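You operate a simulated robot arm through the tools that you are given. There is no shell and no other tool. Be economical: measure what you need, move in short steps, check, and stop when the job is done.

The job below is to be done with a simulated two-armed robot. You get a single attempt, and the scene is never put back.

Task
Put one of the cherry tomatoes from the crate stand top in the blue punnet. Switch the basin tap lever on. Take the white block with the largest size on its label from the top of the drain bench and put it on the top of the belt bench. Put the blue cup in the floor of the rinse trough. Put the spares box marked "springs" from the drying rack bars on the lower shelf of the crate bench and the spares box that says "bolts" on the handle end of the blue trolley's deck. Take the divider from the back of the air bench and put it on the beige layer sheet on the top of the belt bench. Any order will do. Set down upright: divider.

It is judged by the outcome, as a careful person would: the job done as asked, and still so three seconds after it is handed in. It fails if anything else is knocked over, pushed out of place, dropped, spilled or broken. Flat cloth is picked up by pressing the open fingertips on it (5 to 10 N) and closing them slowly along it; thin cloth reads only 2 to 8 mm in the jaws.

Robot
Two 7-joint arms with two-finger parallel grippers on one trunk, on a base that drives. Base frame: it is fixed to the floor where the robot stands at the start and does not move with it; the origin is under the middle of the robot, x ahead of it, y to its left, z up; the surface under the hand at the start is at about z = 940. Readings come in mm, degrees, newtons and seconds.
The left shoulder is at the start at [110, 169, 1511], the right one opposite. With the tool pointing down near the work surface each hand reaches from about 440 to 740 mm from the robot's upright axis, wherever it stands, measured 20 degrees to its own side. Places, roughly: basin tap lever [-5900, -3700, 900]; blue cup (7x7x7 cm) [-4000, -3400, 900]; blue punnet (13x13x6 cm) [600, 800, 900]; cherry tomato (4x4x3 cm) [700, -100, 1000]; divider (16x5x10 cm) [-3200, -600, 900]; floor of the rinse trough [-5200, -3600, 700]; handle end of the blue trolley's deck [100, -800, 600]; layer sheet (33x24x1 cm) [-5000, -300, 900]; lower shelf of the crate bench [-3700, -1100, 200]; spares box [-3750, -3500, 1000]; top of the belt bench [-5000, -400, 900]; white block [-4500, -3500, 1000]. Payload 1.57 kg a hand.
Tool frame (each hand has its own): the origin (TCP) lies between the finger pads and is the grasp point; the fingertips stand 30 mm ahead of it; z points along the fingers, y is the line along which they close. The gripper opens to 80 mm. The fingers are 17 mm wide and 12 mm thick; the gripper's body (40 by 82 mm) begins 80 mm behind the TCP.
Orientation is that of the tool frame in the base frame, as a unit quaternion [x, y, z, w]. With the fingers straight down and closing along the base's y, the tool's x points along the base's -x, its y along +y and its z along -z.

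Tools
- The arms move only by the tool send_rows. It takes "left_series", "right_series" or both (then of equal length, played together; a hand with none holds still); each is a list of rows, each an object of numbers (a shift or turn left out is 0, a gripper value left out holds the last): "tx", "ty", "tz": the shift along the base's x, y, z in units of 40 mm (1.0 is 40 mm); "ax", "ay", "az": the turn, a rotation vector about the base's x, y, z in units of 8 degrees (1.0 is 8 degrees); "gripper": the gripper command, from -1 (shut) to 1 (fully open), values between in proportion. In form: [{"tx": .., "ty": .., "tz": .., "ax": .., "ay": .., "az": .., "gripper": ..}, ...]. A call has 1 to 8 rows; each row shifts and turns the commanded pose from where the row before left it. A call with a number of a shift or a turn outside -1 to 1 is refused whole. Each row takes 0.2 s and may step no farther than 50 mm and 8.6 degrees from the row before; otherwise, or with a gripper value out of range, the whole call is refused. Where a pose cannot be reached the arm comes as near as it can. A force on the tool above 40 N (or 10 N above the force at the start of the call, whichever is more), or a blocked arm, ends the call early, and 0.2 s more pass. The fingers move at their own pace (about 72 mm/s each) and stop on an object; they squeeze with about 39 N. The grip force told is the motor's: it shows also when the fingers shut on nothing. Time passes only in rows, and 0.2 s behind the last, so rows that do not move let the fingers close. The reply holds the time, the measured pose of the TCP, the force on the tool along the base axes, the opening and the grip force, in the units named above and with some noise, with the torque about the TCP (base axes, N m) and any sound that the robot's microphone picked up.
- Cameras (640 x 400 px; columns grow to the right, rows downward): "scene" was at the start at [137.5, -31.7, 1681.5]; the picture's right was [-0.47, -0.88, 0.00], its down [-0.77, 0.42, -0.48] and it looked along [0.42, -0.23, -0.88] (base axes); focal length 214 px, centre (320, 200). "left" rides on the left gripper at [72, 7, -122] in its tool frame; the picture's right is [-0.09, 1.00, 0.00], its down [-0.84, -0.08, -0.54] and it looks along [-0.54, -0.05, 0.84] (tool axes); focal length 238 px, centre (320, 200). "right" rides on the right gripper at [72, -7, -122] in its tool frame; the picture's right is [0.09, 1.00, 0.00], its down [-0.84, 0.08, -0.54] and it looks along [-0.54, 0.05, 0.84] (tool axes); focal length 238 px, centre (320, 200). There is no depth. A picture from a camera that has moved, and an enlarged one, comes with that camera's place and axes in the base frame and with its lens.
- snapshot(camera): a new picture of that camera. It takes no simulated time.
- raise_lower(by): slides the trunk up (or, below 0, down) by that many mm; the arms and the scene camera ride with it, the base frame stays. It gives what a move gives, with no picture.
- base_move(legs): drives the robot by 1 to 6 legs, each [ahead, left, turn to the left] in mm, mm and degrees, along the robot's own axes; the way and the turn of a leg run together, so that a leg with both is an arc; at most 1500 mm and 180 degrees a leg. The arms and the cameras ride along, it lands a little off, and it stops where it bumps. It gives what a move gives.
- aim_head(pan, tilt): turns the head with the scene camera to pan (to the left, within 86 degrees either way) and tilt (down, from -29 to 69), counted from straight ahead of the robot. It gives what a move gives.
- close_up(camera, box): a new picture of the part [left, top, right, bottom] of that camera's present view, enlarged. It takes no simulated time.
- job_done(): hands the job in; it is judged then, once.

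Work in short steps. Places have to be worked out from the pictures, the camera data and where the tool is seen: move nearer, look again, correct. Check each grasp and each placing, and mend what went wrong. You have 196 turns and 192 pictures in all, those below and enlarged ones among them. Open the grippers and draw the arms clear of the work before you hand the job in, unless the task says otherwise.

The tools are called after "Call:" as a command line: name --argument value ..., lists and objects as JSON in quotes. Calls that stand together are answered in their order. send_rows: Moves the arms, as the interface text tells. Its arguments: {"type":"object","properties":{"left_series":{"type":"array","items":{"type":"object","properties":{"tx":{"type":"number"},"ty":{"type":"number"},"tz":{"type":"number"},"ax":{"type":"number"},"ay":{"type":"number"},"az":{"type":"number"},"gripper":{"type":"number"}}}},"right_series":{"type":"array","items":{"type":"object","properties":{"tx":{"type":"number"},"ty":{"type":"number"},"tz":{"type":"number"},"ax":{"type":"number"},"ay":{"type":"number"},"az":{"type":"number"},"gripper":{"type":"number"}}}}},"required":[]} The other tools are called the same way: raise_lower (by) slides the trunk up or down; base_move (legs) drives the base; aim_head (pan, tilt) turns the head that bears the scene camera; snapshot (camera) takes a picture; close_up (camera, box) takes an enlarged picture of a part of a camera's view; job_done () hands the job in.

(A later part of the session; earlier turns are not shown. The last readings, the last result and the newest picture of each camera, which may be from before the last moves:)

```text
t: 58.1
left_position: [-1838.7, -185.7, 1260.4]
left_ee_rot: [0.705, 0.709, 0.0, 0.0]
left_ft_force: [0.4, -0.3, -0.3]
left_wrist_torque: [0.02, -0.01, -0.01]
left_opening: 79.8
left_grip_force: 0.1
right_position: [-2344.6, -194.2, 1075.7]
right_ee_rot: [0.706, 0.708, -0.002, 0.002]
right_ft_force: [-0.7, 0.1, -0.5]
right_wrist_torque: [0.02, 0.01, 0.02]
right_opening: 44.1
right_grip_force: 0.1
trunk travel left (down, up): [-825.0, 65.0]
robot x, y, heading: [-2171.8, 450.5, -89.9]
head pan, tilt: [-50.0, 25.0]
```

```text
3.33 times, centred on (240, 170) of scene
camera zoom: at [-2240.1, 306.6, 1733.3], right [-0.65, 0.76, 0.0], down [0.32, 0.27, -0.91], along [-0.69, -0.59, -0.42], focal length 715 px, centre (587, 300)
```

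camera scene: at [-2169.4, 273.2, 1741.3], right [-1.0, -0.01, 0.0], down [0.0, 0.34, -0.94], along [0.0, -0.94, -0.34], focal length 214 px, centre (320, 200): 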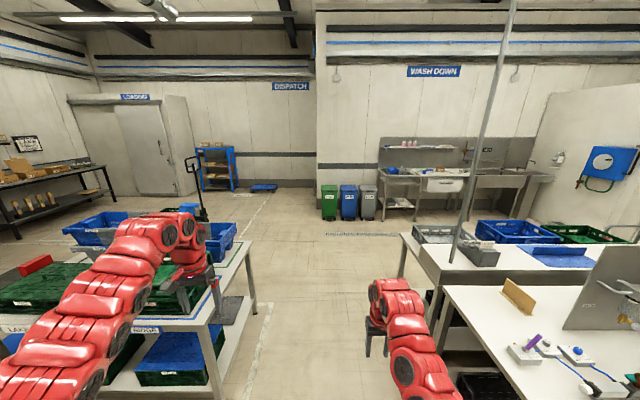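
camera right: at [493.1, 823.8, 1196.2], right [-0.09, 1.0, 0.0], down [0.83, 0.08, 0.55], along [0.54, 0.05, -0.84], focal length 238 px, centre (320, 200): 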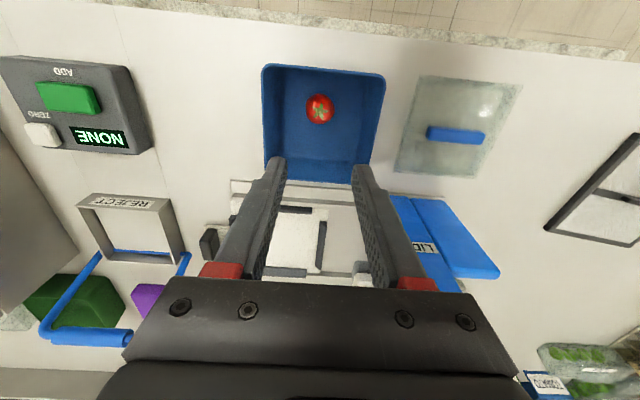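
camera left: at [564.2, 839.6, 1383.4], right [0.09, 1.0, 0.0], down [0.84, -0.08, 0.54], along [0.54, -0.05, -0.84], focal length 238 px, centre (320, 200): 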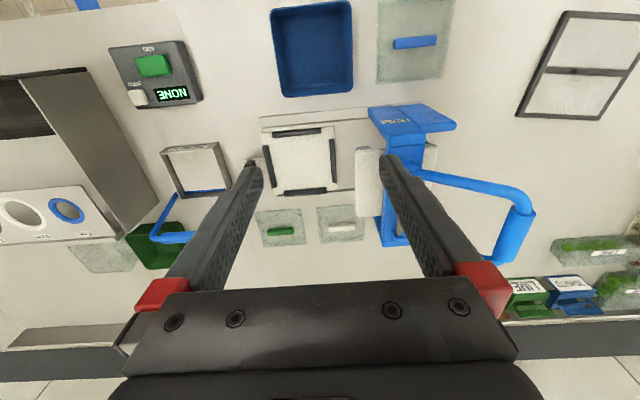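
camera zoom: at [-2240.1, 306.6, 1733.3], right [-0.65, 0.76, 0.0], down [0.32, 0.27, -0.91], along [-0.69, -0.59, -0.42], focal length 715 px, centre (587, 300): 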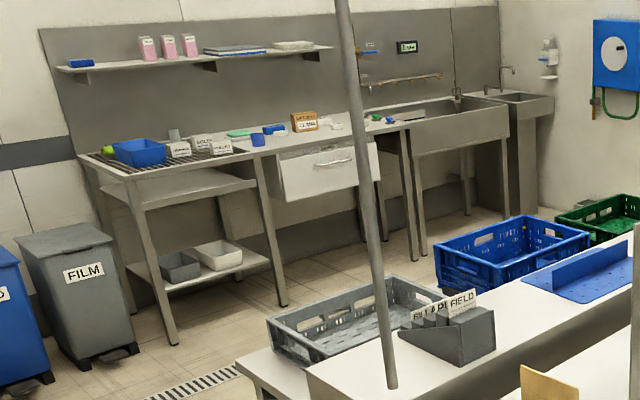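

The divider stands at about (-3130, -565), long axis along y; the layer sheet is at about (-4914, -251). I turn to face -x and drive to the end of the air bench.

Call:
base_move --legs '[[0, 0, -90], [0, 760, 0], [200, 0, 0]]'

Call:
aim_head --pan 10 --tilt 50

Call:
snapshot --camera "scene"

Call:
snapshot --camera "left"

```text
t: 67.2
left_position: [-2998.2, -643.4, 1262.7]
left_ee_rot: [1.0, 0.002, -0.002, -0.001]
left_ft_force: [0.7, -0.2, 1.1]
left_wrist_torque: [-0.03, 0.01, -0.02]
left_opening: 80.2
left_grip_force: 0.1
right_position: [-3005.8, -136.2, 1076.0]
right_ee_rot: [1.0, 0.0, -0.003, 0.0]
right_ft_force: [-0.2, 0.5, -0.3]
right_wrist_torque: [-0.01, 0.05, 0.0]
right_opening: 43.9
right_grip_force: 0.0
trunk travel left (down, up): [-825.0, 65.0]
robot x, y, heading: [-2364.2, -314.3, -180.0]
head pan, tilt: [-50.0, 25.0]
```

```text
t: 68.5
left_position: [-2999.9, -643.7, 1261.3]
left_ee_rot: [1.0, 0.002, 0.0, -0.001]
left_ft_force: [-0.2, -0.7, 0.6]
left_wrist_torque: [0.03, 0.0, 0.03]
left_opening: 80.2
left_grip_force: 0.0
right_position: [-3007.1, -136.9, 1073.8]
right_ee_rot: [1.0, 0.0, -0.004, -0.002]
right_ft_force: [-0.3, 0.3, -0.2]
right_wrist_torque: [0.02, 0.0, 0.01]
right_opening: 44.0
right_grip_force: 0.0
trunk travel left (down, up): [-825.0, 65.0]
robot x, y, heading: [-2366.4, -313.6, -179.8]
head pan, tilt: [10.0, 50.0]
```

```text
160 pictures are left
camera scene: at [-2522.2, -327.7, 1695.7], right [-0.18, 0.98, 0.0], down [0.75, 0.13, -0.64], along [-0.63, -0.11, -0.77], focal length 214 px, centre (320, 200)
```

scene: 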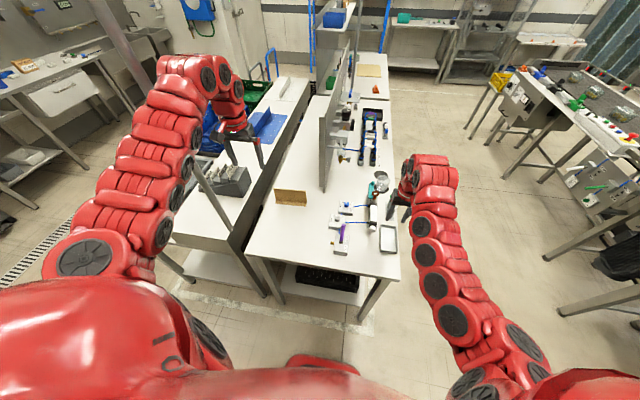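

```text
159 pictures are left
camera left: at [-2927.5, -651.1, 1382.8], right [-0.09, -1.0, 0.0], down [-0.84, 0.07, 0.54], along [-0.54, 0.05, -0.84], focal length 238 px, centre (320, 200)
```

left: 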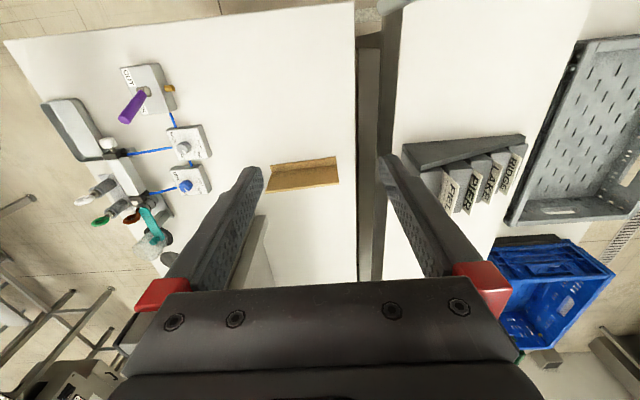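

The left wrist sees the divider. I enlarge it to see its shape.

Call:
close_up --camera "left" --box '[240, 120, 370, 210]'

Call:
close_up --camera "scene" --box '[240, 150, 420, 260]'

```text
4.44 times, centred on (305, 165) of left
camera zoom: at [-2927.5, -651.1, 1382.8], right [-0.09, -1.0, 0.0], down [-0.84, 0.07, 0.54], along [-0.54, 0.05, -0.84], focal length 1059 px, centre (387, 356)
```

zoom: 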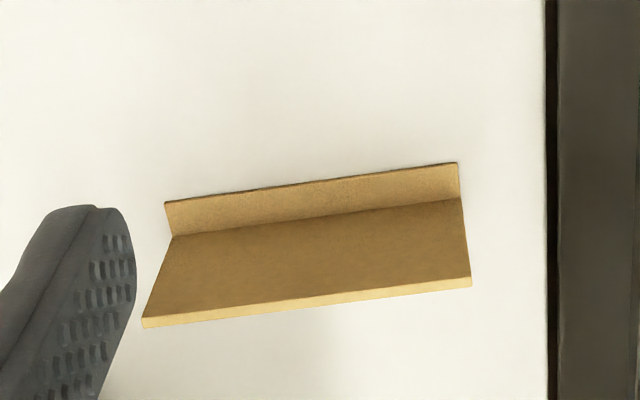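

```text
3.56 times, centred on (330, 205) of scene
camera zoom: at [-2522.2, -327.7, 1695.7], right [-0.18, 0.98, 0.0], down [0.75, 0.13, -0.64], along [-0.63, -0.11, -0.77], focal length 763 px, centre (284, 182)
```

zoom: 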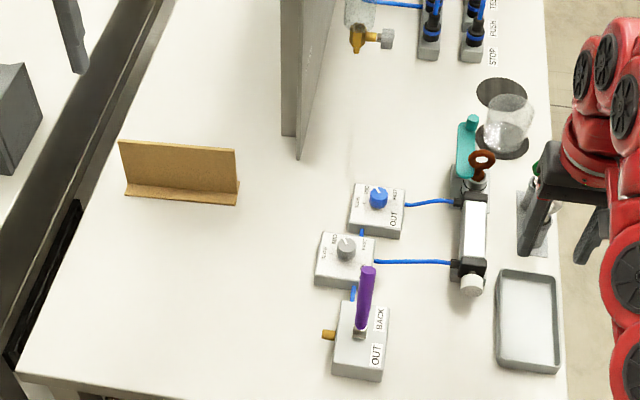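

Triangulation gives the divider panel's top edge at x≈-3180, y -508…-668, z≈938, with the flange on the +x side. I need to be closer, so I drive 110 mm ahead.

Call:
base_move --legs '[[110, 20, 0]]'

Call:
send_rows --left_series '[{"az": -1, "tx": -0.3}, {"az": -1, "tx": -0.3}, {"az": -1, "ty": 0.3, "tz": -0.4}, {"az": -1, "ty": 0.3, "tz": -0.4}, {"az": -1, "tz": -0.4}, {"az": -1, "tz": -0.4}, {"az": -1}, {"az": -1}]'

```text
t: 69.8
left_position: [-3107.9, -663.1, 1261.9]
left_ee_rot: [1.0, 0.002, 0.0, 0.0]
left_ft_force: [-0.5, -1.1, 0.2]
left_wrist_torque: [0.02, 0.0, -0.03]
left_opening: 80.2
left_grip_force: 0.1
right_position: [-3115.7, -157.5, 1075.6]
right_ee_rot: [1.0, 0.001, -0.004, -0.001]
right_ft_force: [1.5, -0.7, 0.1]
right_wrist_torque: [0.01, 0.0, -0.02]
right_opening: 44.0
right_grip_force: 0.0
trunk travel left (down, up): [-825.0, 65.0]
robot x, y, heading: [-2472.2, -330.2, -179.7]
head pan, tilt: [10.0, 50.0]
```

```text
t: 71.5
left_position: [-3133.3, -640.5, 1196.8]
left_ee_rot: [0.849, -0.529, -0.001, 0.001]
left_ft_force: [0.4, 0.2, -0.6]
left_wrist_torque: [0.03, -0.01, -0.01]
left_opening: 79.8
left_grip_force: 0.0
right_position: [-3117.3, -157.7, 1076.6]
right_ee_rot: [1.0, 0.001, -0.003, -0.001]
right_ft_force: [-0.8, 0.1, 0.8]
right_wrist_torque: [-0.01, 0.02, 0.0]
right_opening: 44.1
right_grip_force: 0.1
trunk travel left (down, up): [-825.0, 65.0]
robot x, y, heading: [-2475.4, -333.1, -179.9]
head pan, tilt: [10.0, 50.0]
```

Rotating works. I finish the yaw and move above the panel, then look.

Call:
send_rows --left_series '[{"az": -1, "tx": -0.4, "ty": 0.4, "tz": -0.3}, {"az": -1, "tx": -0.4, "ty": 0.4, "tz": -0.4}, {"az": -1, "tx": -0.4, "ty": 0.5, "tz": -0.5}, {"az": -0.25, "tz": -0.9}, {"tz": -0.8}]'

Call:
snapshot --camera "left"

Call:
close_up --camera "scene" --box '[200, 100, 440, 300]'

```text
t: 72.8
left_position: [-3182.2, -588.6, 1081.2]
left_ee_rot: [0.708, -0.706, 0.0, 0.0]
left_ft_force: [-0.3, 0.9, -0.6]
left_wrist_torque: [0.01, -0.02, 0.0]
left_opening: 80.0
left_grip_force: 0.0
right_position: [-3116.1, -158.1, 1074.4]
right_ee_rot: [1.0, 0.001, -0.003, -0.001]
right_ft_force: [0.1, 0.2, 0.5]
right_wrist_torque: [0.0, -0.02, 0.03]
right_opening: 44.0
right_grip_force: 0.1
trunk travel left (down, up): [-825.0, 65.0]
robot x, y, heading: [-2478.2, -335.4, -180.0]
head pan, tilt: [10.0, 50.0]
```

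```text
156 pictures are left
camera left: at [-3188.0, -661.2, 1203.1], right [-1.0, 0.09, 0.0], down [0.07, 0.84, 0.54], along [0.05, 0.54, -0.84], focal length 238 px, centre (320, 200)
```

left: 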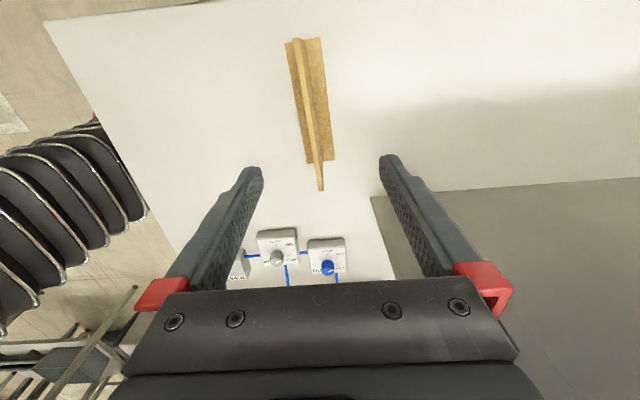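

```text
2.00 times, centred on (320, 200) of scene
camera zoom: at [-2631.6, -348.1, 1695.7], right [-0.18, 0.98, 0.0], down [0.75, 0.14, -0.64], along [-0.63, -0.11, -0.77], focal length 429 px, centre (320, 200)
```

zoom: 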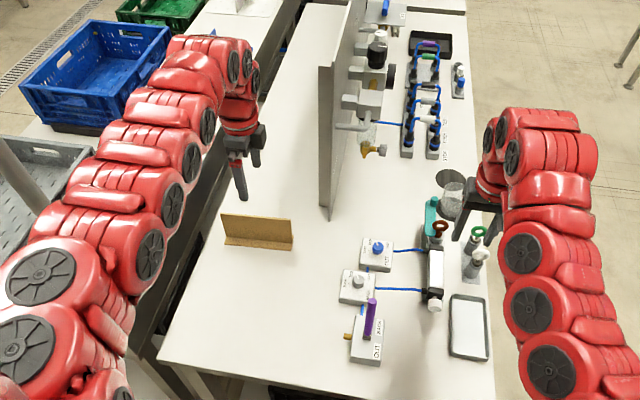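

Panel centred at x≈-3171, slightly yawed (~2.5°). I align and descend to z≈910, then close.

Call:
send_rows --left_series '[{"tx": 0.27, "az": 0.3, "tz": -0.7}, {"tz": -0.9}, {"tz": -0.9}, {"tz": -0.9}, {"tz": -0.85}, {}]'

Call:
snapshot --camera "left"

```text
t: 74.2
left_position: [-3156.2, -592.9, 925.2]
left_ee_rot: [0.723, -0.691, 0.001, -0.001]
left_ft_force: [0.0, 0.2, 0.5]
left_wrist_torque: [-0.02, 0.02, 0.01]
left_opening: 80.2
left_grip_force: 0.0
left hand out of reach, approached as far as the arm can: row 4, 5
right_position: [-3116.6, -156.4, 1075.1]
right_ee_rot: [1.0, 0.001, -0.003, -0.001]
right_ft_force: [0.6, 0.2, 0.5]
right_wrist_torque: [0.0, 0.0, -0.01]
right_opening: 44.0
right_grip_force: 0.2
trunk travel left (down, up): [-825.0, 65.0]
robot x, y, heading: [-2473.3, -330.2, -179.8]
head pan, tilt: [10.0, 50.0]
```

```text
154 pictures are left
camera left: at [-3159.8, -666.3, 1047.9], right [-1.0, 0.05, 0.0], down [0.04, 0.84, 0.54], along [0.03, 0.54, -0.84], focal length 238 px, centre (320, 200)
```

left: 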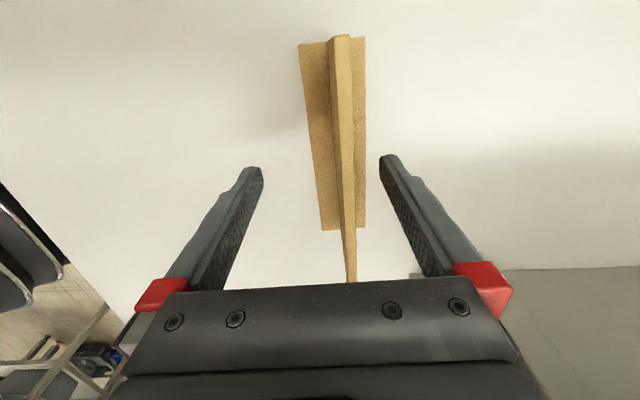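

At the reach limit, 15 mm short in x. I nudge the base ahead 20 mm, then finish the descent.

Call:
base_move --legs '[[22, 0, 0]]'

Call:
send_rows --left_series '[{"tz": -0.3}, {}]'

Call:
snapshot --camera "left"

```text
t: 75.0
left_position: [-3175.5, -595.4, 929.2]
left_ee_rot: [0.723, -0.691, -0.001, 0.001]
left_ft_force: [0.3, 0.0, 0.0]
left_wrist_torque: [-0.01, 0.01, 0.02]
left_opening: 80.1
left_grip_force: 0.0
right_position: [-3134.0, -158.6, 1078.0]
right_ee_rot: [1.0, 0.001, -0.004, -0.002]
right_ft_force: [-0.5, 0.1, 0.3]
right_wrist_torque: [-0.02, 0.05, -0.04]
right_opening: 44.1
right_grip_force: 0.0
trunk travel left (down, up): [-825.0, 65.0]
robot x, y, heading: [-2498.6, -332.5, -180.0]
head pan, tilt: [10.0, 50.0]
```

```text
t: 75.5
left_position: [-3176.1, -594.6, 914.7]
left_ee_rot: [0.724, -0.69, -0.001, -0.001]
left_ft_force: [0.5, -0.1, -1.3]
left_wrist_torque: [0.03, -0.03, 0.0]
left_opening: 80.0
left_grip_force: 0.0
right_position: [-3136.5, -157.6, 1076.3]
right_ee_rot: [1.0, 0.0, -0.003, -0.002]
right_ft_force: [0.4, -0.9, 0.3]
right_wrist_torque: [0.04, -0.01, 0.01]
right_opening: 44.1
right_grip_force: 0.1
trunk travel left (down, up): [-825.0, 65.0]
robot x, y, heading: [-2494.4, -334.4, -179.7]
head pan, tilt: [10.0, 50.0]
```

```text
153 pictures are left
camera left: at [-3178.5, -668.1, 1037.0], right [-1.0, 0.04, 0.0], down [0.04, 0.84, 0.54], along [0.02, 0.54, -0.84], focal length 238 px, centre (320, 200)
```

left: 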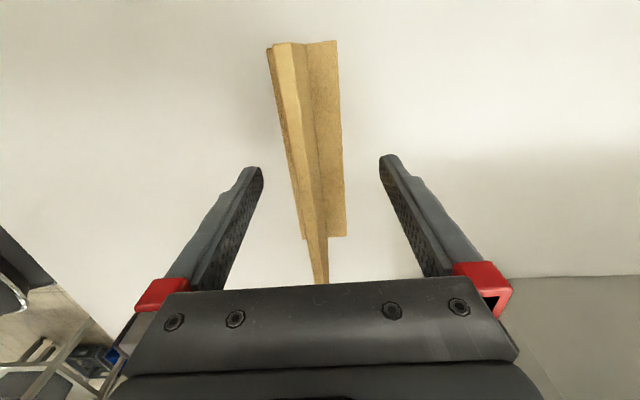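

Panel at x≈-3169; small correction, then close.

Call:
send_rows --left_series '[{"tx": 0.17, "az": 0.15}, {}, {"gripper": -1}, {}, {}, {}]'

Call:
snapshot --camera "left"

```text
t: 77.0
left_position: [-3170.7, -594.2, 914.6]
left_ee_rot: [0.731, -0.682, -0.001, 0.0]
left_ft_force: [0.0, -0.1, 1.2]
left_wrist_torque: [0.04, 0.01, 0.01]
left_opening: 5.2
left_grip_force: 25.2
right_position: [-3137.3, -157.9, 1074.9]
right_ee_rot: [1.0, 0.001, -0.003, -0.001]
right_ft_force: [0.0, -0.5, 0.4]
right_wrist_torque: [-0.01, 0.01, 0.01]
right_opening: 43.8
right_grip_force: 0.0
trunk travel left (down, up): [-825.0, 65.0]
robot x, y, heading: [-2493.6, -334.1, -179.8]
head pan, tilt: [10.0, 50.0]
```

```text
152 pictures are left
camera left: at [-3172.5, -667.7, 1036.1], right [-1.0, 0.03, 0.0], down [0.02, 0.84, 0.54], along [0.01, 0.54, -0.84], focal length 238 px, centre (320, 200)
```

left: 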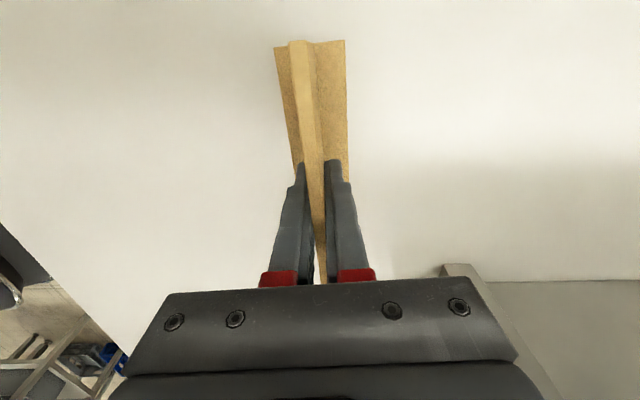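

Gripped (5.2 mm). I lift it 160 mm.

Call:
send_rows --left_series '[{"tz": 0.5}, {"tz": 0.7}, {"tz": 0.8}, {"tz": 0.8}, {"tz": 0.8}, {"tz": 0.8}]'

Call:
snapshot --camera "left"

```text
t: 78.3
left_position: [-3170.9, -592.2, 1091.4]
left_ee_rot: [0.73, -0.683, 0.001, 0.001]
left_ft_force: [-0.6, -0.1, -0.7]
left_wrist_torque: [-0.02, 0.0, 0.0]
left_opening: 5.7
left_grip_force: 25.0
right_position: [-3137.5, -156.2, 1075.5]
right_ee_rot: [1.0, 0.0, -0.003, -0.001]
right_ft_force: [-0.3, -0.1, -0.2]
right_wrist_torque: [-0.04, 0.01, 0.04]
right_opening: 44.0
right_grip_force: 0.1
trunk travel left (down, up): [-825.0, 65.0]
robot x, y, heading: [-2496.1, -330.3, -179.8]
head pan, tilt: [10.0, 50.0]
```

```text
151 pictures are left
camera left: at [-3172.6, -665.5, 1213.1], right [-1.0, 0.03, 0.0], down [0.02, 0.84, 0.54], along [0.01, 0.54, -0.84], focal length 238 px, centre (320, 200)
```

left: 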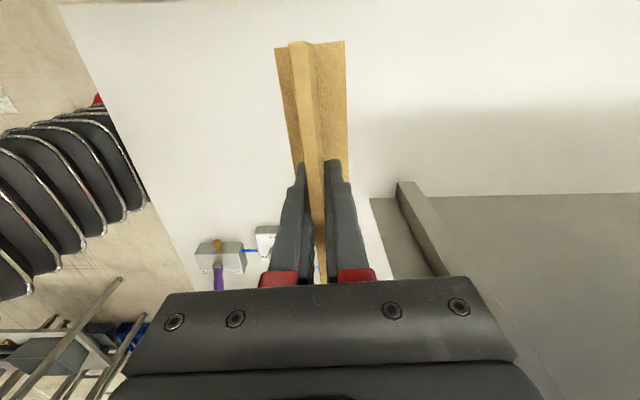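

Divider is held. I back off, strafe to the aisle at y≈600, then look ahead before driving down it.

Call:
base_move --legs '[[-400, 0, 0], [0, -930, 0]]'

Call:
aim_head --pan 0 --tilt 20

Call:
snapshot --camera "scene"

```text
t: 85.3
left_position: [-2775.3, 330.0, 1088.9]
left_ee_rot: [0.733, -0.68, 0.0, -0.001]
left_ft_force: [-0.6, 0.1, 0.7]
left_wrist_torque: [0.01, 0.02, -0.01]
left_opening: 5.3
left_grip_force: 25.7
right_position: [-2745.3, 767.3, 1076.0]
right_ee_rot: [1.0, 0.005, -0.003, -0.002]
right_ft_force: [-0.3, 0.7, -0.4]
right_wrist_torque: [0.02, -0.02, -0.02]
right_opening: 43.9
right_grip_force: 0.1
trunk travel left (down, up): [-825.0, 65.0]
robot x, y, heading: [-2106.3, 599.0, -179.3]
head pan, tilt: [10.0, 50.0]
```

```text
t: 86.3
left_position: [-2775.6, 331.8, 1090.2]
left_ee_rot: [0.734, -0.679, 0.001, 0.0]
left_ft_force: [-0.6, 0.6, 0.1]
left_wrist_torque: [0.05, 0.02, -0.01]
left_opening: 5.2
left_grip_force: 25.9
right_position: [-2744.9, 768.7, 1076.8]
right_ee_rot: [1.0, 0.004, -0.003, -0.002]
right_ft_force: [0.5, 0.1, -0.6]
right_wrist_torque: [0.02, 0.02, -0.02]
right_opening: 44.0
right_grip_force: 0.1
trunk travel left (down, up): [-825.0, 65.0]
robot x, y, heading: [-2100.9, 590.8, -179.3]
head pan, tilt: [0.0, 20.0]
```

```text
150 pictures are left
camera scene: at [-2276.5, 594.4, 1741.3], right [-0.01, 1.0, 0.0], down [0.34, 0.0, -0.94], along [-0.94, -0.01, -0.34], focal length 214 px, centre (320, 200)
```

scene: 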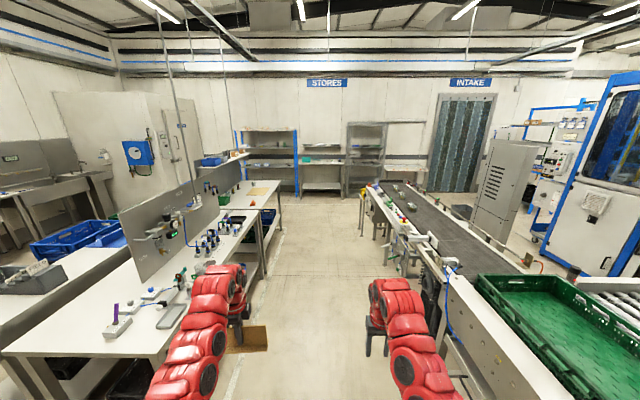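

The aisle is clear. Drive down it.

Call:
base_move --legs '[[1500, 0, -0.7], [1450, 0, 0]]'

Call:
aim_head --pan 65 --tilt 40

Call:
snapshot --camera "scene"

```text
t: 100.6
left_position: [-5743.3, 329.0, 1088.7]
left_ee_rot: [0.726, -0.688, 0.001, -0.001]
left_ft_force: [-0.2, 0.3, -0.6]
left_wrist_torque: [0.02, 0.0, 0.01]
left_opening: 5.7
left_grip_force: 25.6
right_position: [-5703.5, 764.6, 1076.2]
right_ee_rot: [1.0, -0.005, -0.002, -0.001]
right_ft_force: [0.3, -0.6, 0.4]
right_wrist_torque: [0.02, 0.02, -0.01]
right_opening: 44.3
right_grip_force: 0.1
trunk travel left (down, up): [-825.0, 65.0]
robot x, y, heading: [-5062.8, 577.2, 179.6]
head pan, tilt: [0.0, 20.0]
```

```text
t: 101.9
left_position: [-5743.9, 328.2, 1089.5]
left_ee_rot: [0.726, -0.688, 0.001, -0.001]
left_ft_force: [0.1, 0.1, 0.8]
left_wrist_torque: [0.02, 0.02, 0.01]
left_opening: 5.5
left_grip_force: 25.4
right_position: [-5704.0, 764.2, 1075.6]
right_ee_rot: [1.0, -0.005, -0.003, -0.001]
right_ft_force: [0.3, -0.2, 0.4]
right_wrist_torque: [0.03, -0.03, 0.01]
right_opening: 44.0
right_grip_force: 0.0
trunk travel left (down, up): [-825.0, 65.0]
robot x, y, heading: [-5065.6, 577.5, 179.5]
head pan, tilt: [65.0, 40.0]
```

```text
149 pictures are left
camera scene: at [-5182.2, 503.3, 1710.0], right [-0.9, 0.43, 0.0], down [0.28, 0.58, -0.77], along [-0.33, -0.69, -0.64], focal length 214 px, centre (320, 200)
```

scene: 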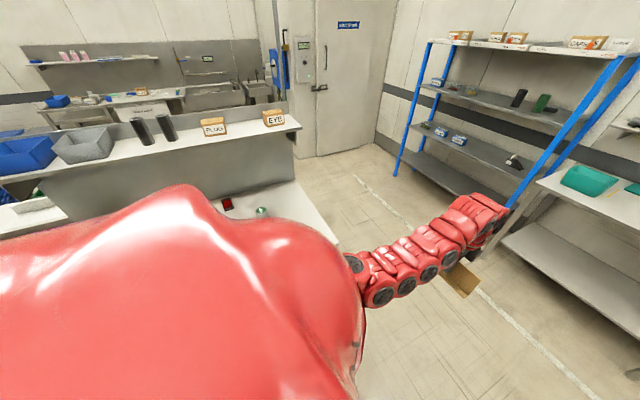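

Now turn left 90° to face the belt bench and look.

Call:
base_move --legs '[[0, 0, 90]]'

Call:
aim_head --pan 10 --tilt 50

Call:
snapshot --camera "scene"

Call:
snapshot --camera "left"

```text
t: 106.2
left_position: [-4803.6, -95.1, 1090.9]
left_ee_rot: [0.999, 0.034, -0.001, -0.002]
left_ft_force: [0.2, -0.8, -0.1]
left_wrist_torque: [0.02, -0.03, 0.02]
left_opening: 5.4
left_grip_force: 25.2
right_position: [-5238.9, -60.6, 1075.2]
right_ee_rot: [0.706, 0.708, -0.003, 0.001]
right_ft_force: [0.7, 0.0, 0.3]
right_wrist_torque: [0.02, -0.01, 0.01]
right_opening: 43.7
right_grip_force: 0.0
trunk travel left (down, up): [-825.0, 65.0]
robot x, y, heading: [-5066.8, 579.0, -89.8]
head pan, tilt: [65.0, 40.0]
```

```text
t: 107.4
left_position: [-4803.7, -94.8, 1088.3]
left_ee_rot: [0.999, 0.034, 0.001, -0.001]
left_ft_force: [-0.5, 0.1, 0.5]
left_wrist_torque: [0.0, 0.03, 0.01]
left_opening: 5.5
left_grip_force: 25.0
right_position: [-5239.3, -60.2, 1075.5]
right_ee_rot: [0.706, 0.709, -0.003, 0.001]
right_ft_force: [-0.2, 0.7, -0.7]
right_wrist_torque: [-0.01, 0.01, 0.01]
right_opening: 44.0
right_grip_force: 0.1
trunk travel left (down, up): [-825.0, 65.0]
robot x, y, heading: [-5063.9, 578.9, -89.8]
head pan, tilt: [10.0, 50.0]
```

```text
148 pictures are left
camera scene: at [-5050.8, 423.2, 1695.8], right [-0.98, -0.18, 0.0], down [-0.14, 0.75, -0.64], along [0.11, -0.63, -0.77], focal length 214 px, centre (320, 200)
```

scene: 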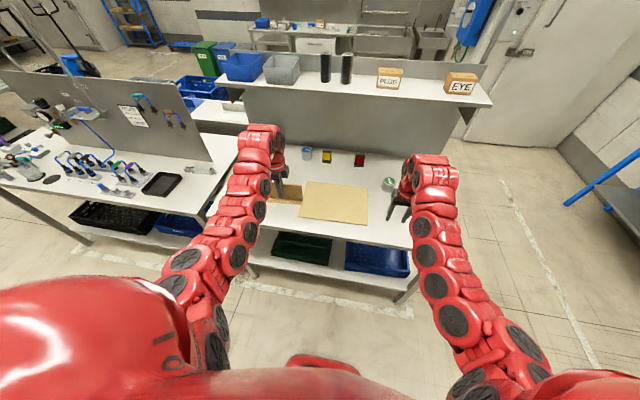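

```text
147 pictures are left
camera left: at [-4731.2, -97.7, 1211.8], right [-0.02, -1.0, 0.0], down [-0.84, 0.02, 0.54], along [-0.54, 0.01, -0.84], focal length 238 px, centre (320, 200)
```

left: 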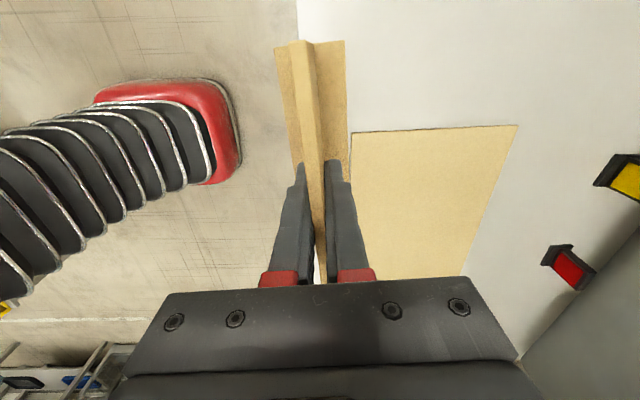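

Sheet centre is about (-5006, -276). I drive right 200 and ahead 175 to bring the divider over it.

Call:
base_move --legs '[[0, -202, 0], [175, 0, 0]]'

Call:
snapshot --camera "left"

Call:
snapshot --camera "scene"

```text
t: 110.1
left_position: [-5001.9, -269.7, 1090.6]
left_ee_rot: [0.999, 0.035, 0.0, 0.0]
left_ft_force: [0.5, 0.5, -0.2]
left_wrist_torque: [-0.03, 0.01, -0.02]
left_opening: 5.4
left_grip_force: 25.3
right_position: [-5437.6, -236.0, 1075.4]
right_ee_rot: [0.705, 0.709, -0.003, 0.001]
right_ft_force: [0.2, 0.0, 1.1]
right_wrist_torque: [0.01, -0.03, -0.04]
right_opening: 43.7
right_grip_force: 0.0
trunk travel left (down, up): [-825.0, 65.0]
robot x, y, heading: [-5266.3, 400.3, -89.6]
head pan, tilt: [10.0, 50.0]
```

```text
146 pictures are left
camera left: at [-4929.5, -272.1, 1212.8], right [-0.02, -1.0, 0.0], down [-0.84, 0.02, 0.54], along [-0.54, 0.01, -0.84], focal length 238 px, centre (320, 200)
```

left: 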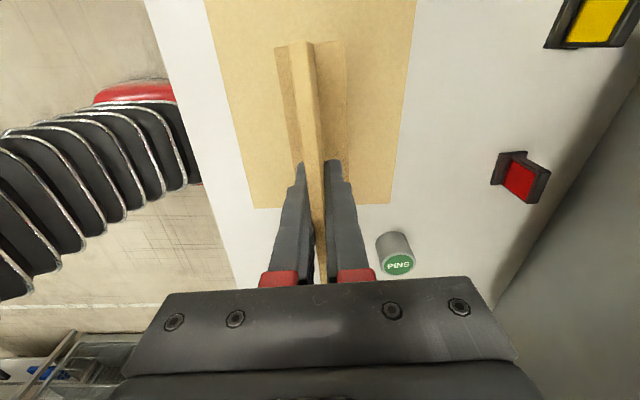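

```text
145 pictures are left
camera scene: at [-5250.1, 248.9, 1696.0], right [-0.98, -0.18, 0.0], down [-0.14, 0.75, -0.64], along [0.12, -0.63, -0.77], focal length 214 px, centre (320, 200)
```

scene: 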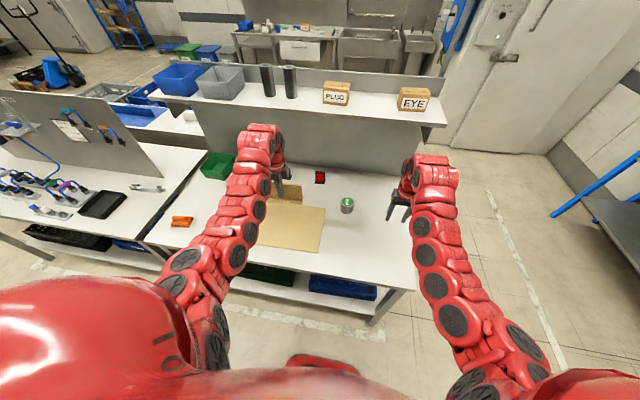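

Divider is over the sheet. I lower to about z≈935 first.

Call:
send_rows --left_series '[{"tx": -0.25, "tz": -0.8}, {"tz": -0.8}, {"tz": -0.8}, {"tz": -0.8}, {"tz": -0.5}, {}]'

Call:
snapshot --camera "scene"

```text
t: 111.5
left_position: [-5011.1, -271.1, 942.5]
left_ee_rot: [0.999, 0.035, 0.0, 0.001]
left_ft_force: [-0.6, 0.3, 0.0]
left_wrist_torque: [-0.01, -0.04, 0.01]
left_opening: 5.4
left_grip_force: 25.7
right_position: [-5438.1, -238.0, 1075.3]
right_ee_rot: [0.705, 0.709, -0.002, 0.001]
right_ft_force: [0.2, -0.4, 0.9]
right_wrist_torque: [0.0, 0.04, 0.03]
right_opening: 44.2
right_grip_force: 0.2
trunk travel left (down, up): [-825.0, 65.0]
robot x, y, heading: [-5264.5, 400.8, -89.8]
head pan, tilt: [10.0, 50.0]
```

```text
144 pictures are left
camera scene: at [-5250.5, 246.8, 1695.8], right [-0.98, -0.18, 0.0], down [-0.14, 0.75, -0.64], along [0.12, -0.63, -0.77], focal length 214 px, centre (320, 200)
```

scene: 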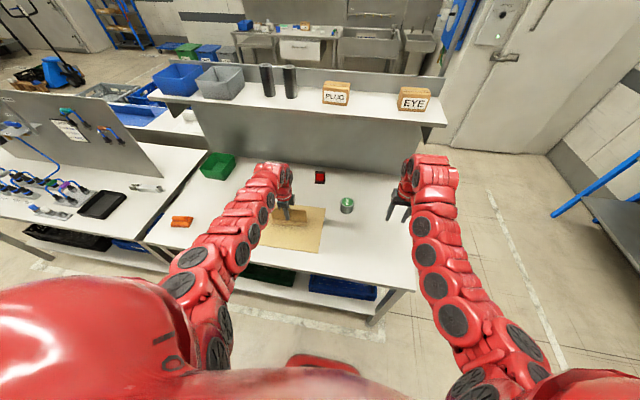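

Lower in small steps until touch.

Call:
send_rows --left_series '[{"tz": -0.2}, {"tz": -0.1}, {"tz": -0.1}, {"tz": -0.08}, {"tz": -0.08}, {"tz": -0.08}, {"tz": -0.08}]'

Call:
close_up --camera "scene" --box '[240, 150, 370, 260]'

```text
t: 113.1
left_position: [-5013.0, -271.0, 915.5]
left_ee_rot: [0.999, 0.035, 0.001, 0.002]
left_ft_force: [2.4, -0.3, 28.5]
left_wrist_torque: [0.16, -0.01, 0.02]
left_opening: 5.9
left_grip_force: 25.5
right_position: [-5439.1, -236.5, 1076.7]
right_ee_rot: [0.705, 0.709, -0.005, 0.003]
right_ft_force: [-0.2, 0.1, 0.2]
right_wrist_torque: [-0.01, 0.01, -0.01]
right_opening: 43.8
right_grip_force: 0.0
trunk travel left (down, up): [-825.0, 65.0]
robot x, y, heading: [-5262.6, 405.5, -89.8]
head pan, tilt: [10.0, 50.0]
```

```text
3.64 times, centred on (305, 205) of scene
camera zoom: at [-5251.6, 249.9, 1696.4], right [-0.98, -0.18, 0.0], down [-0.14, 0.75, -0.64], along [0.12, -0.63, -0.76], focal length 780 px, centre (374, 182)
```

zoom: 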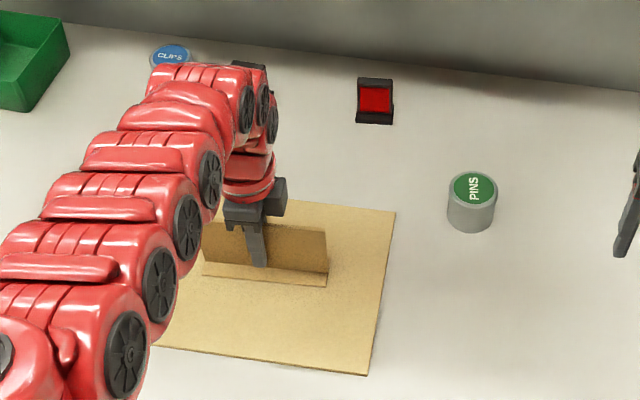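

Down on the sheet. Ease up slightly, release, and rise.

Call:
send_rows --left_series '[{"tz": 0.06}, {"gripper": -0.6}, {"gripper": 0.2}, {}, {"tz": 0.4}, {"tz": 0.8}, {"tz": 0.9}, {"tz": 0.9}]'

Call:
snapshot --camera "left"

Call:
close_up --camera "scene" --box '[240, 150, 370, 260]'

```text
t: 114.9
left_position: [-5012.6, -269.4, 1035.9]
left_ee_rot: [0.999, 0.034, 0.0, 0.0]
left_ft_force: [0.0, 0.1, 0.3]
left_wrist_torque: [-0.02, -0.01, -0.01]
left_opening: 48.0
left_grip_force: 0.1
right_position: [-5438.1, -237.6, 1075.8]
right_ee_rot: [0.706, 0.709, -0.004, 0.001]
right_ft_force: [-0.6, -0.3, 1.1]
right_wrist_torque: [-0.03, 0.01, -0.06]
right_opening: 44.0
right_grip_force: 0.0
trunk travel left (down, up): [-825.0, 65.0]
robot x, y, heading: [-5266.4, 406.9, -89.7]
head pan, tilt: [10.0, 50.0]
```

```text
142 pictures are left
camera left: at [-4940.4, -272.1, 1158.4], right [-0.02, -1.0, 0.0], down [-0.84, 0.02, 0.54], along [-0.54, 0.01, -0.84], focal length 238 px, centre (320, 200)
```

left: 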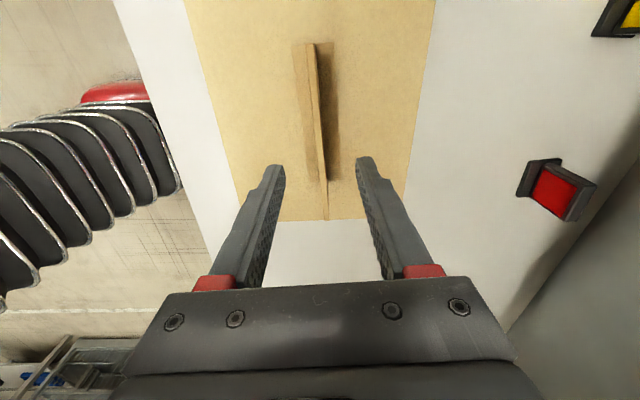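

```text
3.64 times, centred on (305, 205) of scene
camera zoom: at [-5250.7, 247.8, 1695.9], right [-0.98, -0.18, 0.0], down [-0.14, 0.75, -0.64], along [0.12, -0.63, -0.77], focal length 780 px, centre (374, 182)
```

zoom: 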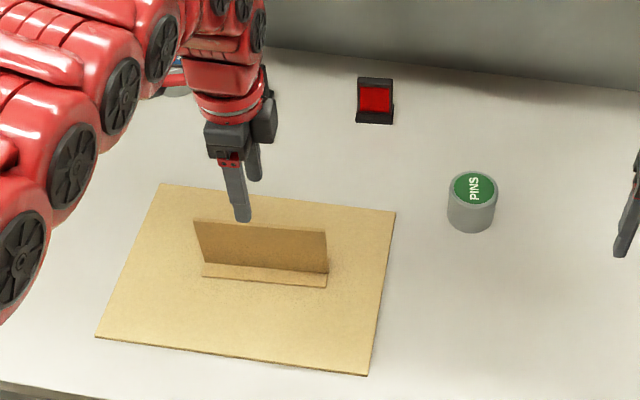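

The divider stands upright on the sheet. Next the wash-down area: I back off and take the known clear route east, then south.

Call:
send_rows --left_series '[{"tz": 0.8}, {"tz": 0.9}]'

Call:
base_move --legs '[[-270, 0, 0], [0, 1500, 0], [0, 1530, 0], [1500, 0, 0], [1000, 0, 0]]'

Call:
aim_head --pan -40 --tilt 20

Call:
snapshot --camera "scene"

```text
t: 115.5
left_position: [-5011.8, -269.1, 1103.8]
left_ee_rot: [0.999, 0.035, 0.0, -0.001]
left_ft_force: [0.0, 0.5, 0.5]
left_wrist_torque: [0.02, -0.02, -0.01]
left_opening: 47.9
left_grip_force: 0.1
right_position: [-5438.1, -237.6, 1075.7]
right_ee_rot: [0.706, 0.709, -0.003, 0.001]
right_ft_force: [0.4, 0.8, 0.2]
right_wrist_torque: [0.01, 0.02, 0.01]
right_opening: 44.0
right_grip_force: 0.1
trunk travel left (down, up): [-825.0, 65.0]
robot x, y, heading: [-5262.8, 407.6, -89.7]
head pan, tilt: [10.0, 50.0]
```

```text
refused: 1530 is not a number from -1500 to 1500
```

```text
t: 116.7
left_position: [-5011.7, -270.5, 1102.6]
left_ee_rot: [0.999, 0.035, 0.0, -0.001]
left_ft_force: [0.2, 0.7, 0.7]
left_wrist_torque: [0.0, 0.01, 0.02]
left_opening: 47.8
left_grip_force: 0.0
right_position: [-5439.2, -238.0, 1076.0]
right_ee_rot: [0.705, 0.709, -0.003, 0.001]
right_ft_force: [0.8, -0.7, -0.5]
right_wrist_torque: [0.03, 0.03, -0.01]
right_opening: 44.0
right_grip_force: 0.0
trunk travel left (down, up): [-825.0, 65.0]
robot x, y, heading: [-5263.9, 407.2, -89.4]
head pan, tilt: [-40.0, 20.0]
```

```text
140 pictures are left
camera scene: at [-5323.6, 250.7, 1741.3], right [-0.77, 0.64, 0.0], down [0.22, 0.26, -0.94], along [-0.6, -0.72, -0.34], focal length 214 px, centre (320, 200)
```

scene: 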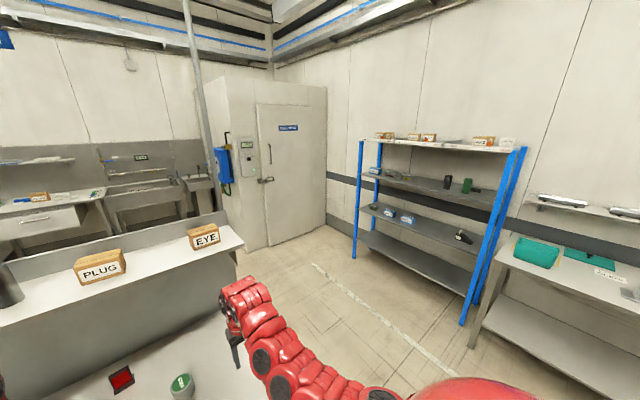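

The picture shows a wide west passage (bench end x≈-5700, cold-room corner at (-6449,-2283)), which is shorter. I'll use it.

Call:
base_move --legs '[[-270, 0, 0], [0, -885, 0], [1500, 0, 0], [850, 0, 0]]'

Call:
aim_head --pan 45 --tilt 20

Call:
snapshot --camera "scene"

Call:
aim_head --pan 5 --tilt 20

Call:
snapshot --camera "scene"

```text
t: 133.6
left_position: [-5870.9, -2299.4, 1106.0]
left_ee_rot: [0.999, 0.036, -0.001, 0.002]
left_ft_force: [0.7, 0.2, 0.1]
left_wrist_torque: [-0.02, 0.01, -0.01]
left_opening: 48.0
left_grip_force: 0.0
right_position: [-6295.8, -2266.4, 1076.0]
right_ee_rot: [0.702, 0.712, 0.0, -0.001]
right_ft_force: [-0.2, -1.3, -0.3]
right_wrist_torque: [0.03, 0.03, 0.0]
right_opening: 44.2
right_grip_force: 0.0
trunk travel left (down, up): [-825.0, 65.0]
robot x, y, heading: [-6128.3, -1631.7, -89.2]
head pan, tilt: [-40.0, 20.0]
stopped in leg 4: the robot was blocked; the commanded pose is now the measured one
```

```text
t: 135.2
left_position: [-5870.7, -2300.7, 1105.4]
left_ee_rot: [0.999, 0.038, -0.001, 0.001]
left_ft_force: [0.8, 0.9, -0.3]
left_wrist_torque: [-0.01, 0.03, 0.0]
left_opening: 48.0
left_grip_force: 0.1
right_position: [-6296.0, -2267.5, 1075.7]
right_ee_rot: [0.702, 0.712, 0.0, 0.0]
right_ft_force: [0.1, 0.7, 0.3]
right_wrist_torque: [0.01, -0.01, 0.03]
right_opening: 44.2
right_grip_force: 0.1
trunk travel left (down, up): [-825.0, 65.0]
robot x, y, heading: [-6127.0, -1629.5, -89.1]
head pan, tilt: [45.0, 20.0]
```

```text
139 pictures are left
camera scene: at [-6059.8, -1770.2, 1742.1], right [-0.7, -0.72, 0.0], down [-0.25, 0.23, -0.94], along [0.67, -0.66, -0.34], focal length 214 px, centre (320, 200)
```

scene: 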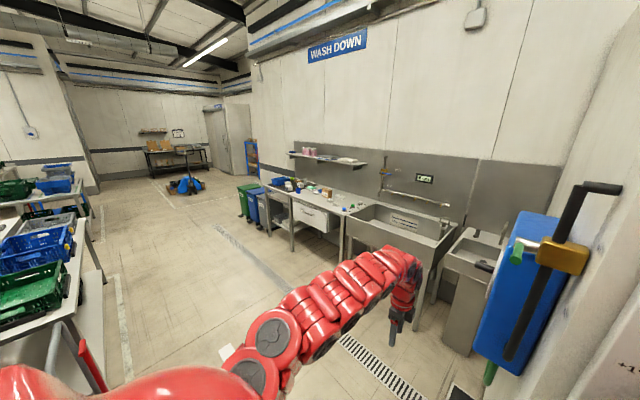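

```text
t: 136.2
left_position: [-5871.9, -2298.5, 1106.8]
left_ee_rot: [0.999, 0.037, -0.001, 0.002]
left_ft_force: [0.3, 0.9, -0.3]
left_wrist_torque: [-0.02, 0.03, -0.02]
left_opening: 48.0
left_grip_force: 0.0
right_position: [-6295.4, -2267.2, 1076.0]
right_ee_rot: [0.702, 0.712, 0.001, -0.001]
right_ft_force: [-0.3, -0.9, 0.3]
right_wrist_torque: [0.01, 0.02, -0.01]
right_opening: 43.7
right_grip_force: 0.1
trunk travel left (down, up): [-825.0, 65.0]
robot x, y, heading: [-6130.8, -1633.5, -89.5]
head pan, tilt: [5.0, 20.0]
```

```text
138 pictures are left
camera scene: at [-6117.1, -1797.9, 1742.2], right [-0.99, -0.1, 0.0], down [-0.03, 0.34, -0.94], along [0.09, -0.94, -0.34], focal length 214 px, centre (320, 200)
```

scene: 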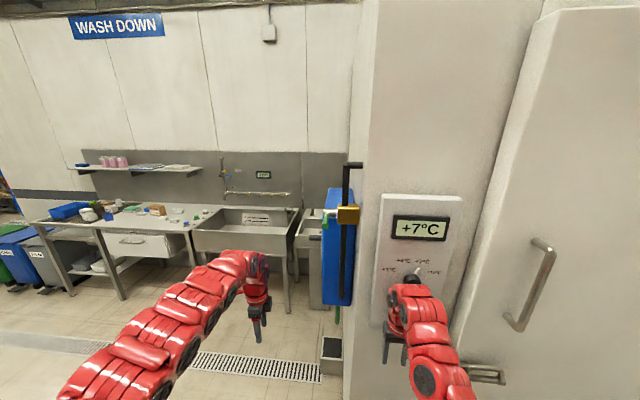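

The right hand is close to the cold-room control panel; I back off a bit and strafe left (east) away from it, then recheck.

Call:
base_move --legs '[[-100, 0, 0], [0, 650, 0]]'

Call:
aim_head --pan -40 --tilt 20

Call:
snapshot --camera "scene"

Call:
aim_head --pan 0 --tilt 30

Call:
snapshot --camera "scene"

```text
t: 139.7
left_position: [-5420.1, -2188.8, 1101.6]
left_ee_rot: [0.995, 0.1, 0.0, -0.001]
left_ft_force: [-0.7, 0.3, 0.3]
left_wrist_torque: [0.06, 0.04, 0.0]
left_opening: 48.0
left_grip_force: 0.2
right_position: [-5845.6, -2209.5, 1071.0]
right_ee_rot: [0.656, 0.754, 0.003, -0.002]
right_ft_force: [0.3, -0.1, 0.6]
right_wrist_torque: [0.05, 0.01, -0.01]
right_opening: 44.0
right_grip_force: 0.0
trunk travel left (down, up): [-825.0, 65.0]
robot x, y, heading: [-5755.3, -1555.3, -82.0]
head pan, tilt: [5.0, 20.0]
stopped in leg 2: the robot was blocked; the commanded pose is now the measured one
```

```text
t: 140.8
left_position: [-5417.8, -2187.8, 1102.7]
left_ee_rot: [0.995, 0.101, 0.0, -0.001]
left_ft_force: [-0.4, -0.1, 0.1]
left_wrist_torque: [-0.02, 0.01, -0.02]
left_opening: 48.0
left_grip_force: 0.0
right_position: [-5842.9, -2209.9, 1072.8]
right_ee_rot: [0.657, 0.754, 0.001, -0.003]
right_ft_force: [0.6, -0.2, -0.9]
right_wrist_torque: [-0.02, -0.02, -0.01]
right_opening: 44.1
right_grip_force: 0.1
trunk travel left (down, up): [-825.0, 65.0]
robot x, y, heading: [-5754.8, -1551.8, -82.0]
head pan, tilt: [-40.0, 20.0]
```

```text
137 pictures are left
camera scene: at [-5794.1, -1712.2, 1741.3], right [-0.85, 0.53, 0.0], down [0.18, 0.29, -0.94], along [-0.5, -0.8, -0.34], focal length 214 px, centre (320, 200)
```

scene: 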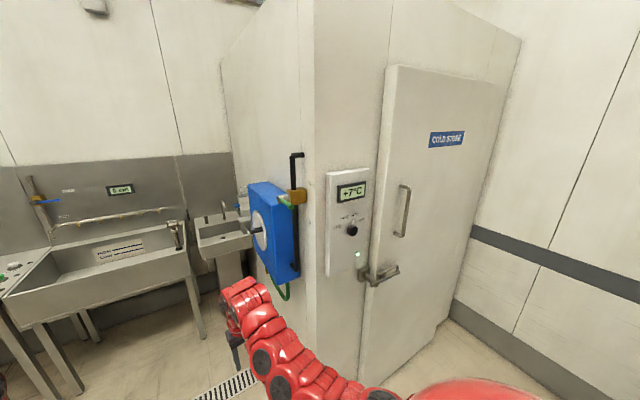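

```text
t: 141.8
left_position: [-5418.0, -2187.6, 1103.0]
left_ee_rot: [0.995, 0.1, -0.001, -0.001]
left_ft_force: [-0.1, 0.4, 0.0]
left_wrist_torque: [-0.01, 0.0, -0.02]
left_opening: 48.1
left_grip_force: 0.0
right_position: [-5842.3, -2208.3, 1072.6]
right_ee_rot: [0.657, 0.754, 0.002, -0.004]
right_ft_force: [0.5, 0.3, 0.4]
right_wrist_torque: [0.02, 0.0, 0.0]
right_opening: 44.2
right_grip_force: 0.0
trunk travel left (down, up): [-825.0, 65.0]
robot x, y, heading: [-5759.1, -1553.8, -81.9]
head pan, tilt: [0.0, 30.0]
```

```text
136 pictures are left
camera scene: at [-5732.1, -1722.4, 1725.3], right [-0.99, -0.14, 0.0], down [-0.07, 0.5, -0.87], along [0.12, -0.86, -0.5], focal length 214 px, centre (320, 200)
```

scene: 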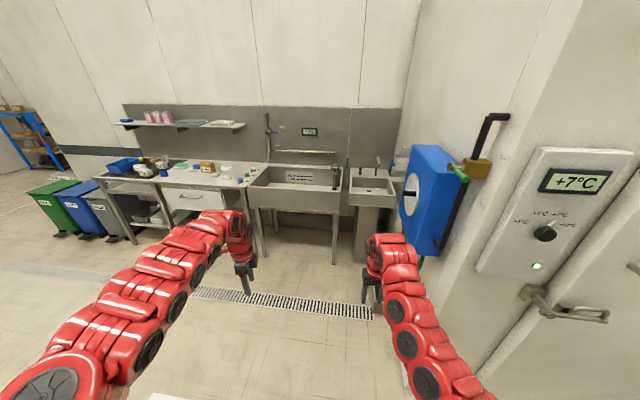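

Bench corner blocked me on the left. I go forward first while straightening heading.

Call:
base_move --legs '[[100, -40, 0], [350, 0, -8]]'

Call:
aim_head --pan 0 --tilt 35

Call:
snapshot --camera "scene"

Call:
aim_head --pan 75 --tilt 35

Call:
snapshot --camera "scene"

```text
t: 144.9
left_position: [-5510.0, -2681.3, 1103.4]
left_ee_rot: [1.0, 0.03, -0.001, -0.001]
left_ft_force: [0.2, -0.2, 0.3]
left_wrist_torque: [0.04, 0.01, 0.01]
left_opening: 48.0
left_grip_force: 0.1
right_position: [-5934.6, -2642.7, 1073.3]
right_ee_rot: [0.707, 0.707, 0.002, -0.003]
right_ft_force: [-0.8, 0.2, 0.6]
right_wrist_torque: [0.04, -0.04, -0.02]
right_opening: 44.1
right_grip_force: 0.0
trunk travel left (down, up): [-825.0, 65.0]
robot x, y, heading: [-5755.3, -2002.2, -90.0]
head pan, tilt: [0.0, 30.0]
```

```text
t: 145.6
left_position: [-5510.9, -2681.4, 1103.1]
left_ee_rot: [1.0, 0.031, -0.001, 0.0]
left_ft_force: [0.0, -0.4, -0.7]
left_wrist_torque: [-0.02, -0.01, 0.02]
left_opening: 48.4
left_grip_force: 0.1
right_position: [-5933.8, -2642.7, 1073.2]
right_ee_rot: [0.707, 0.707, 0.001, -0.003]
right_ft_force: [-0.2, 0.0, -0.5]
right_wrist_torque: [0.0, -0.01, -0.01]
right_opening: 44.0
right_grip_force: 0.0
trunk travel left (down, up): [-825.0, 65.0]
robot x, y, heading: [-5756.6, -2005.7, -89.9]
head pan, tilt: [0.0, 35.0]
```

```text
135 pictures are left
camera scene: at [-5756.9, -2175.1, 1717.4], right [-1.0, 0.0, 0.0], down [0.0, 0.57, -0.82], along [0.0, -0.82, -0.57], focal length 214 px, centre (320, 200)
```

scene: 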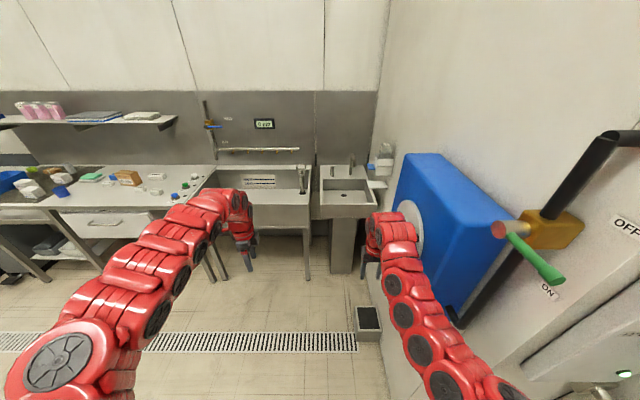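

```text
t: 147.0
left_position: [-5509.7, -2681.0, 1103.4]
left_ee_rot: [1.0, 0.03, -0.001, -0.001]
left_ft_force: [0.7, 1.4, 0.0]
left_wrist_torque: [-0.01, 0.02, 0.0]
left_opening: 47.9
left_grip_force: 0.0
right_position: [-5934.6, -2642.9, 1072.4]
right_ee_rot: [0.707, 0.707, 0.001, -0.002]
right_ft_force: [-0.2, 0.5, 0.3]
right_wrist_torque: [0.0, -0.01, 0.04]
right_opening: 43.9
right_grip_force: 0.1
trunk travel left (down, up): [-825.0, 65.0]
robot x, y, heading: [-5757.6, -2005.1, -89.9]
head pan, tilt: [75.0, 35.0]
```

```text
134 pictures are left
camera scene: at [-5671.8, -2109.0, 1717.5], right [-0.26, -0.97, 0.0], down [-0.55, 0.15, -0.82], along [0.79, -0.21, -0.57], focal length 214 px, centre (320, 200)
```

scene: 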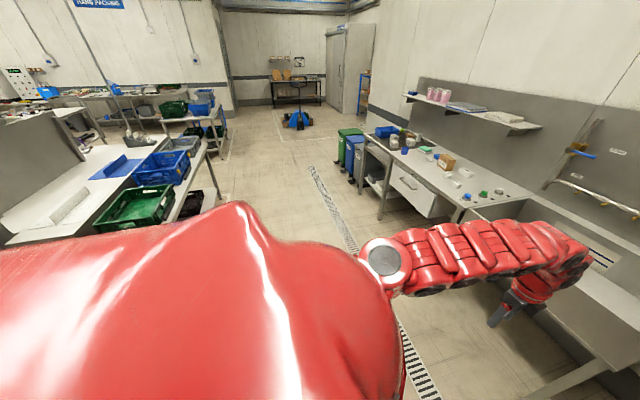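

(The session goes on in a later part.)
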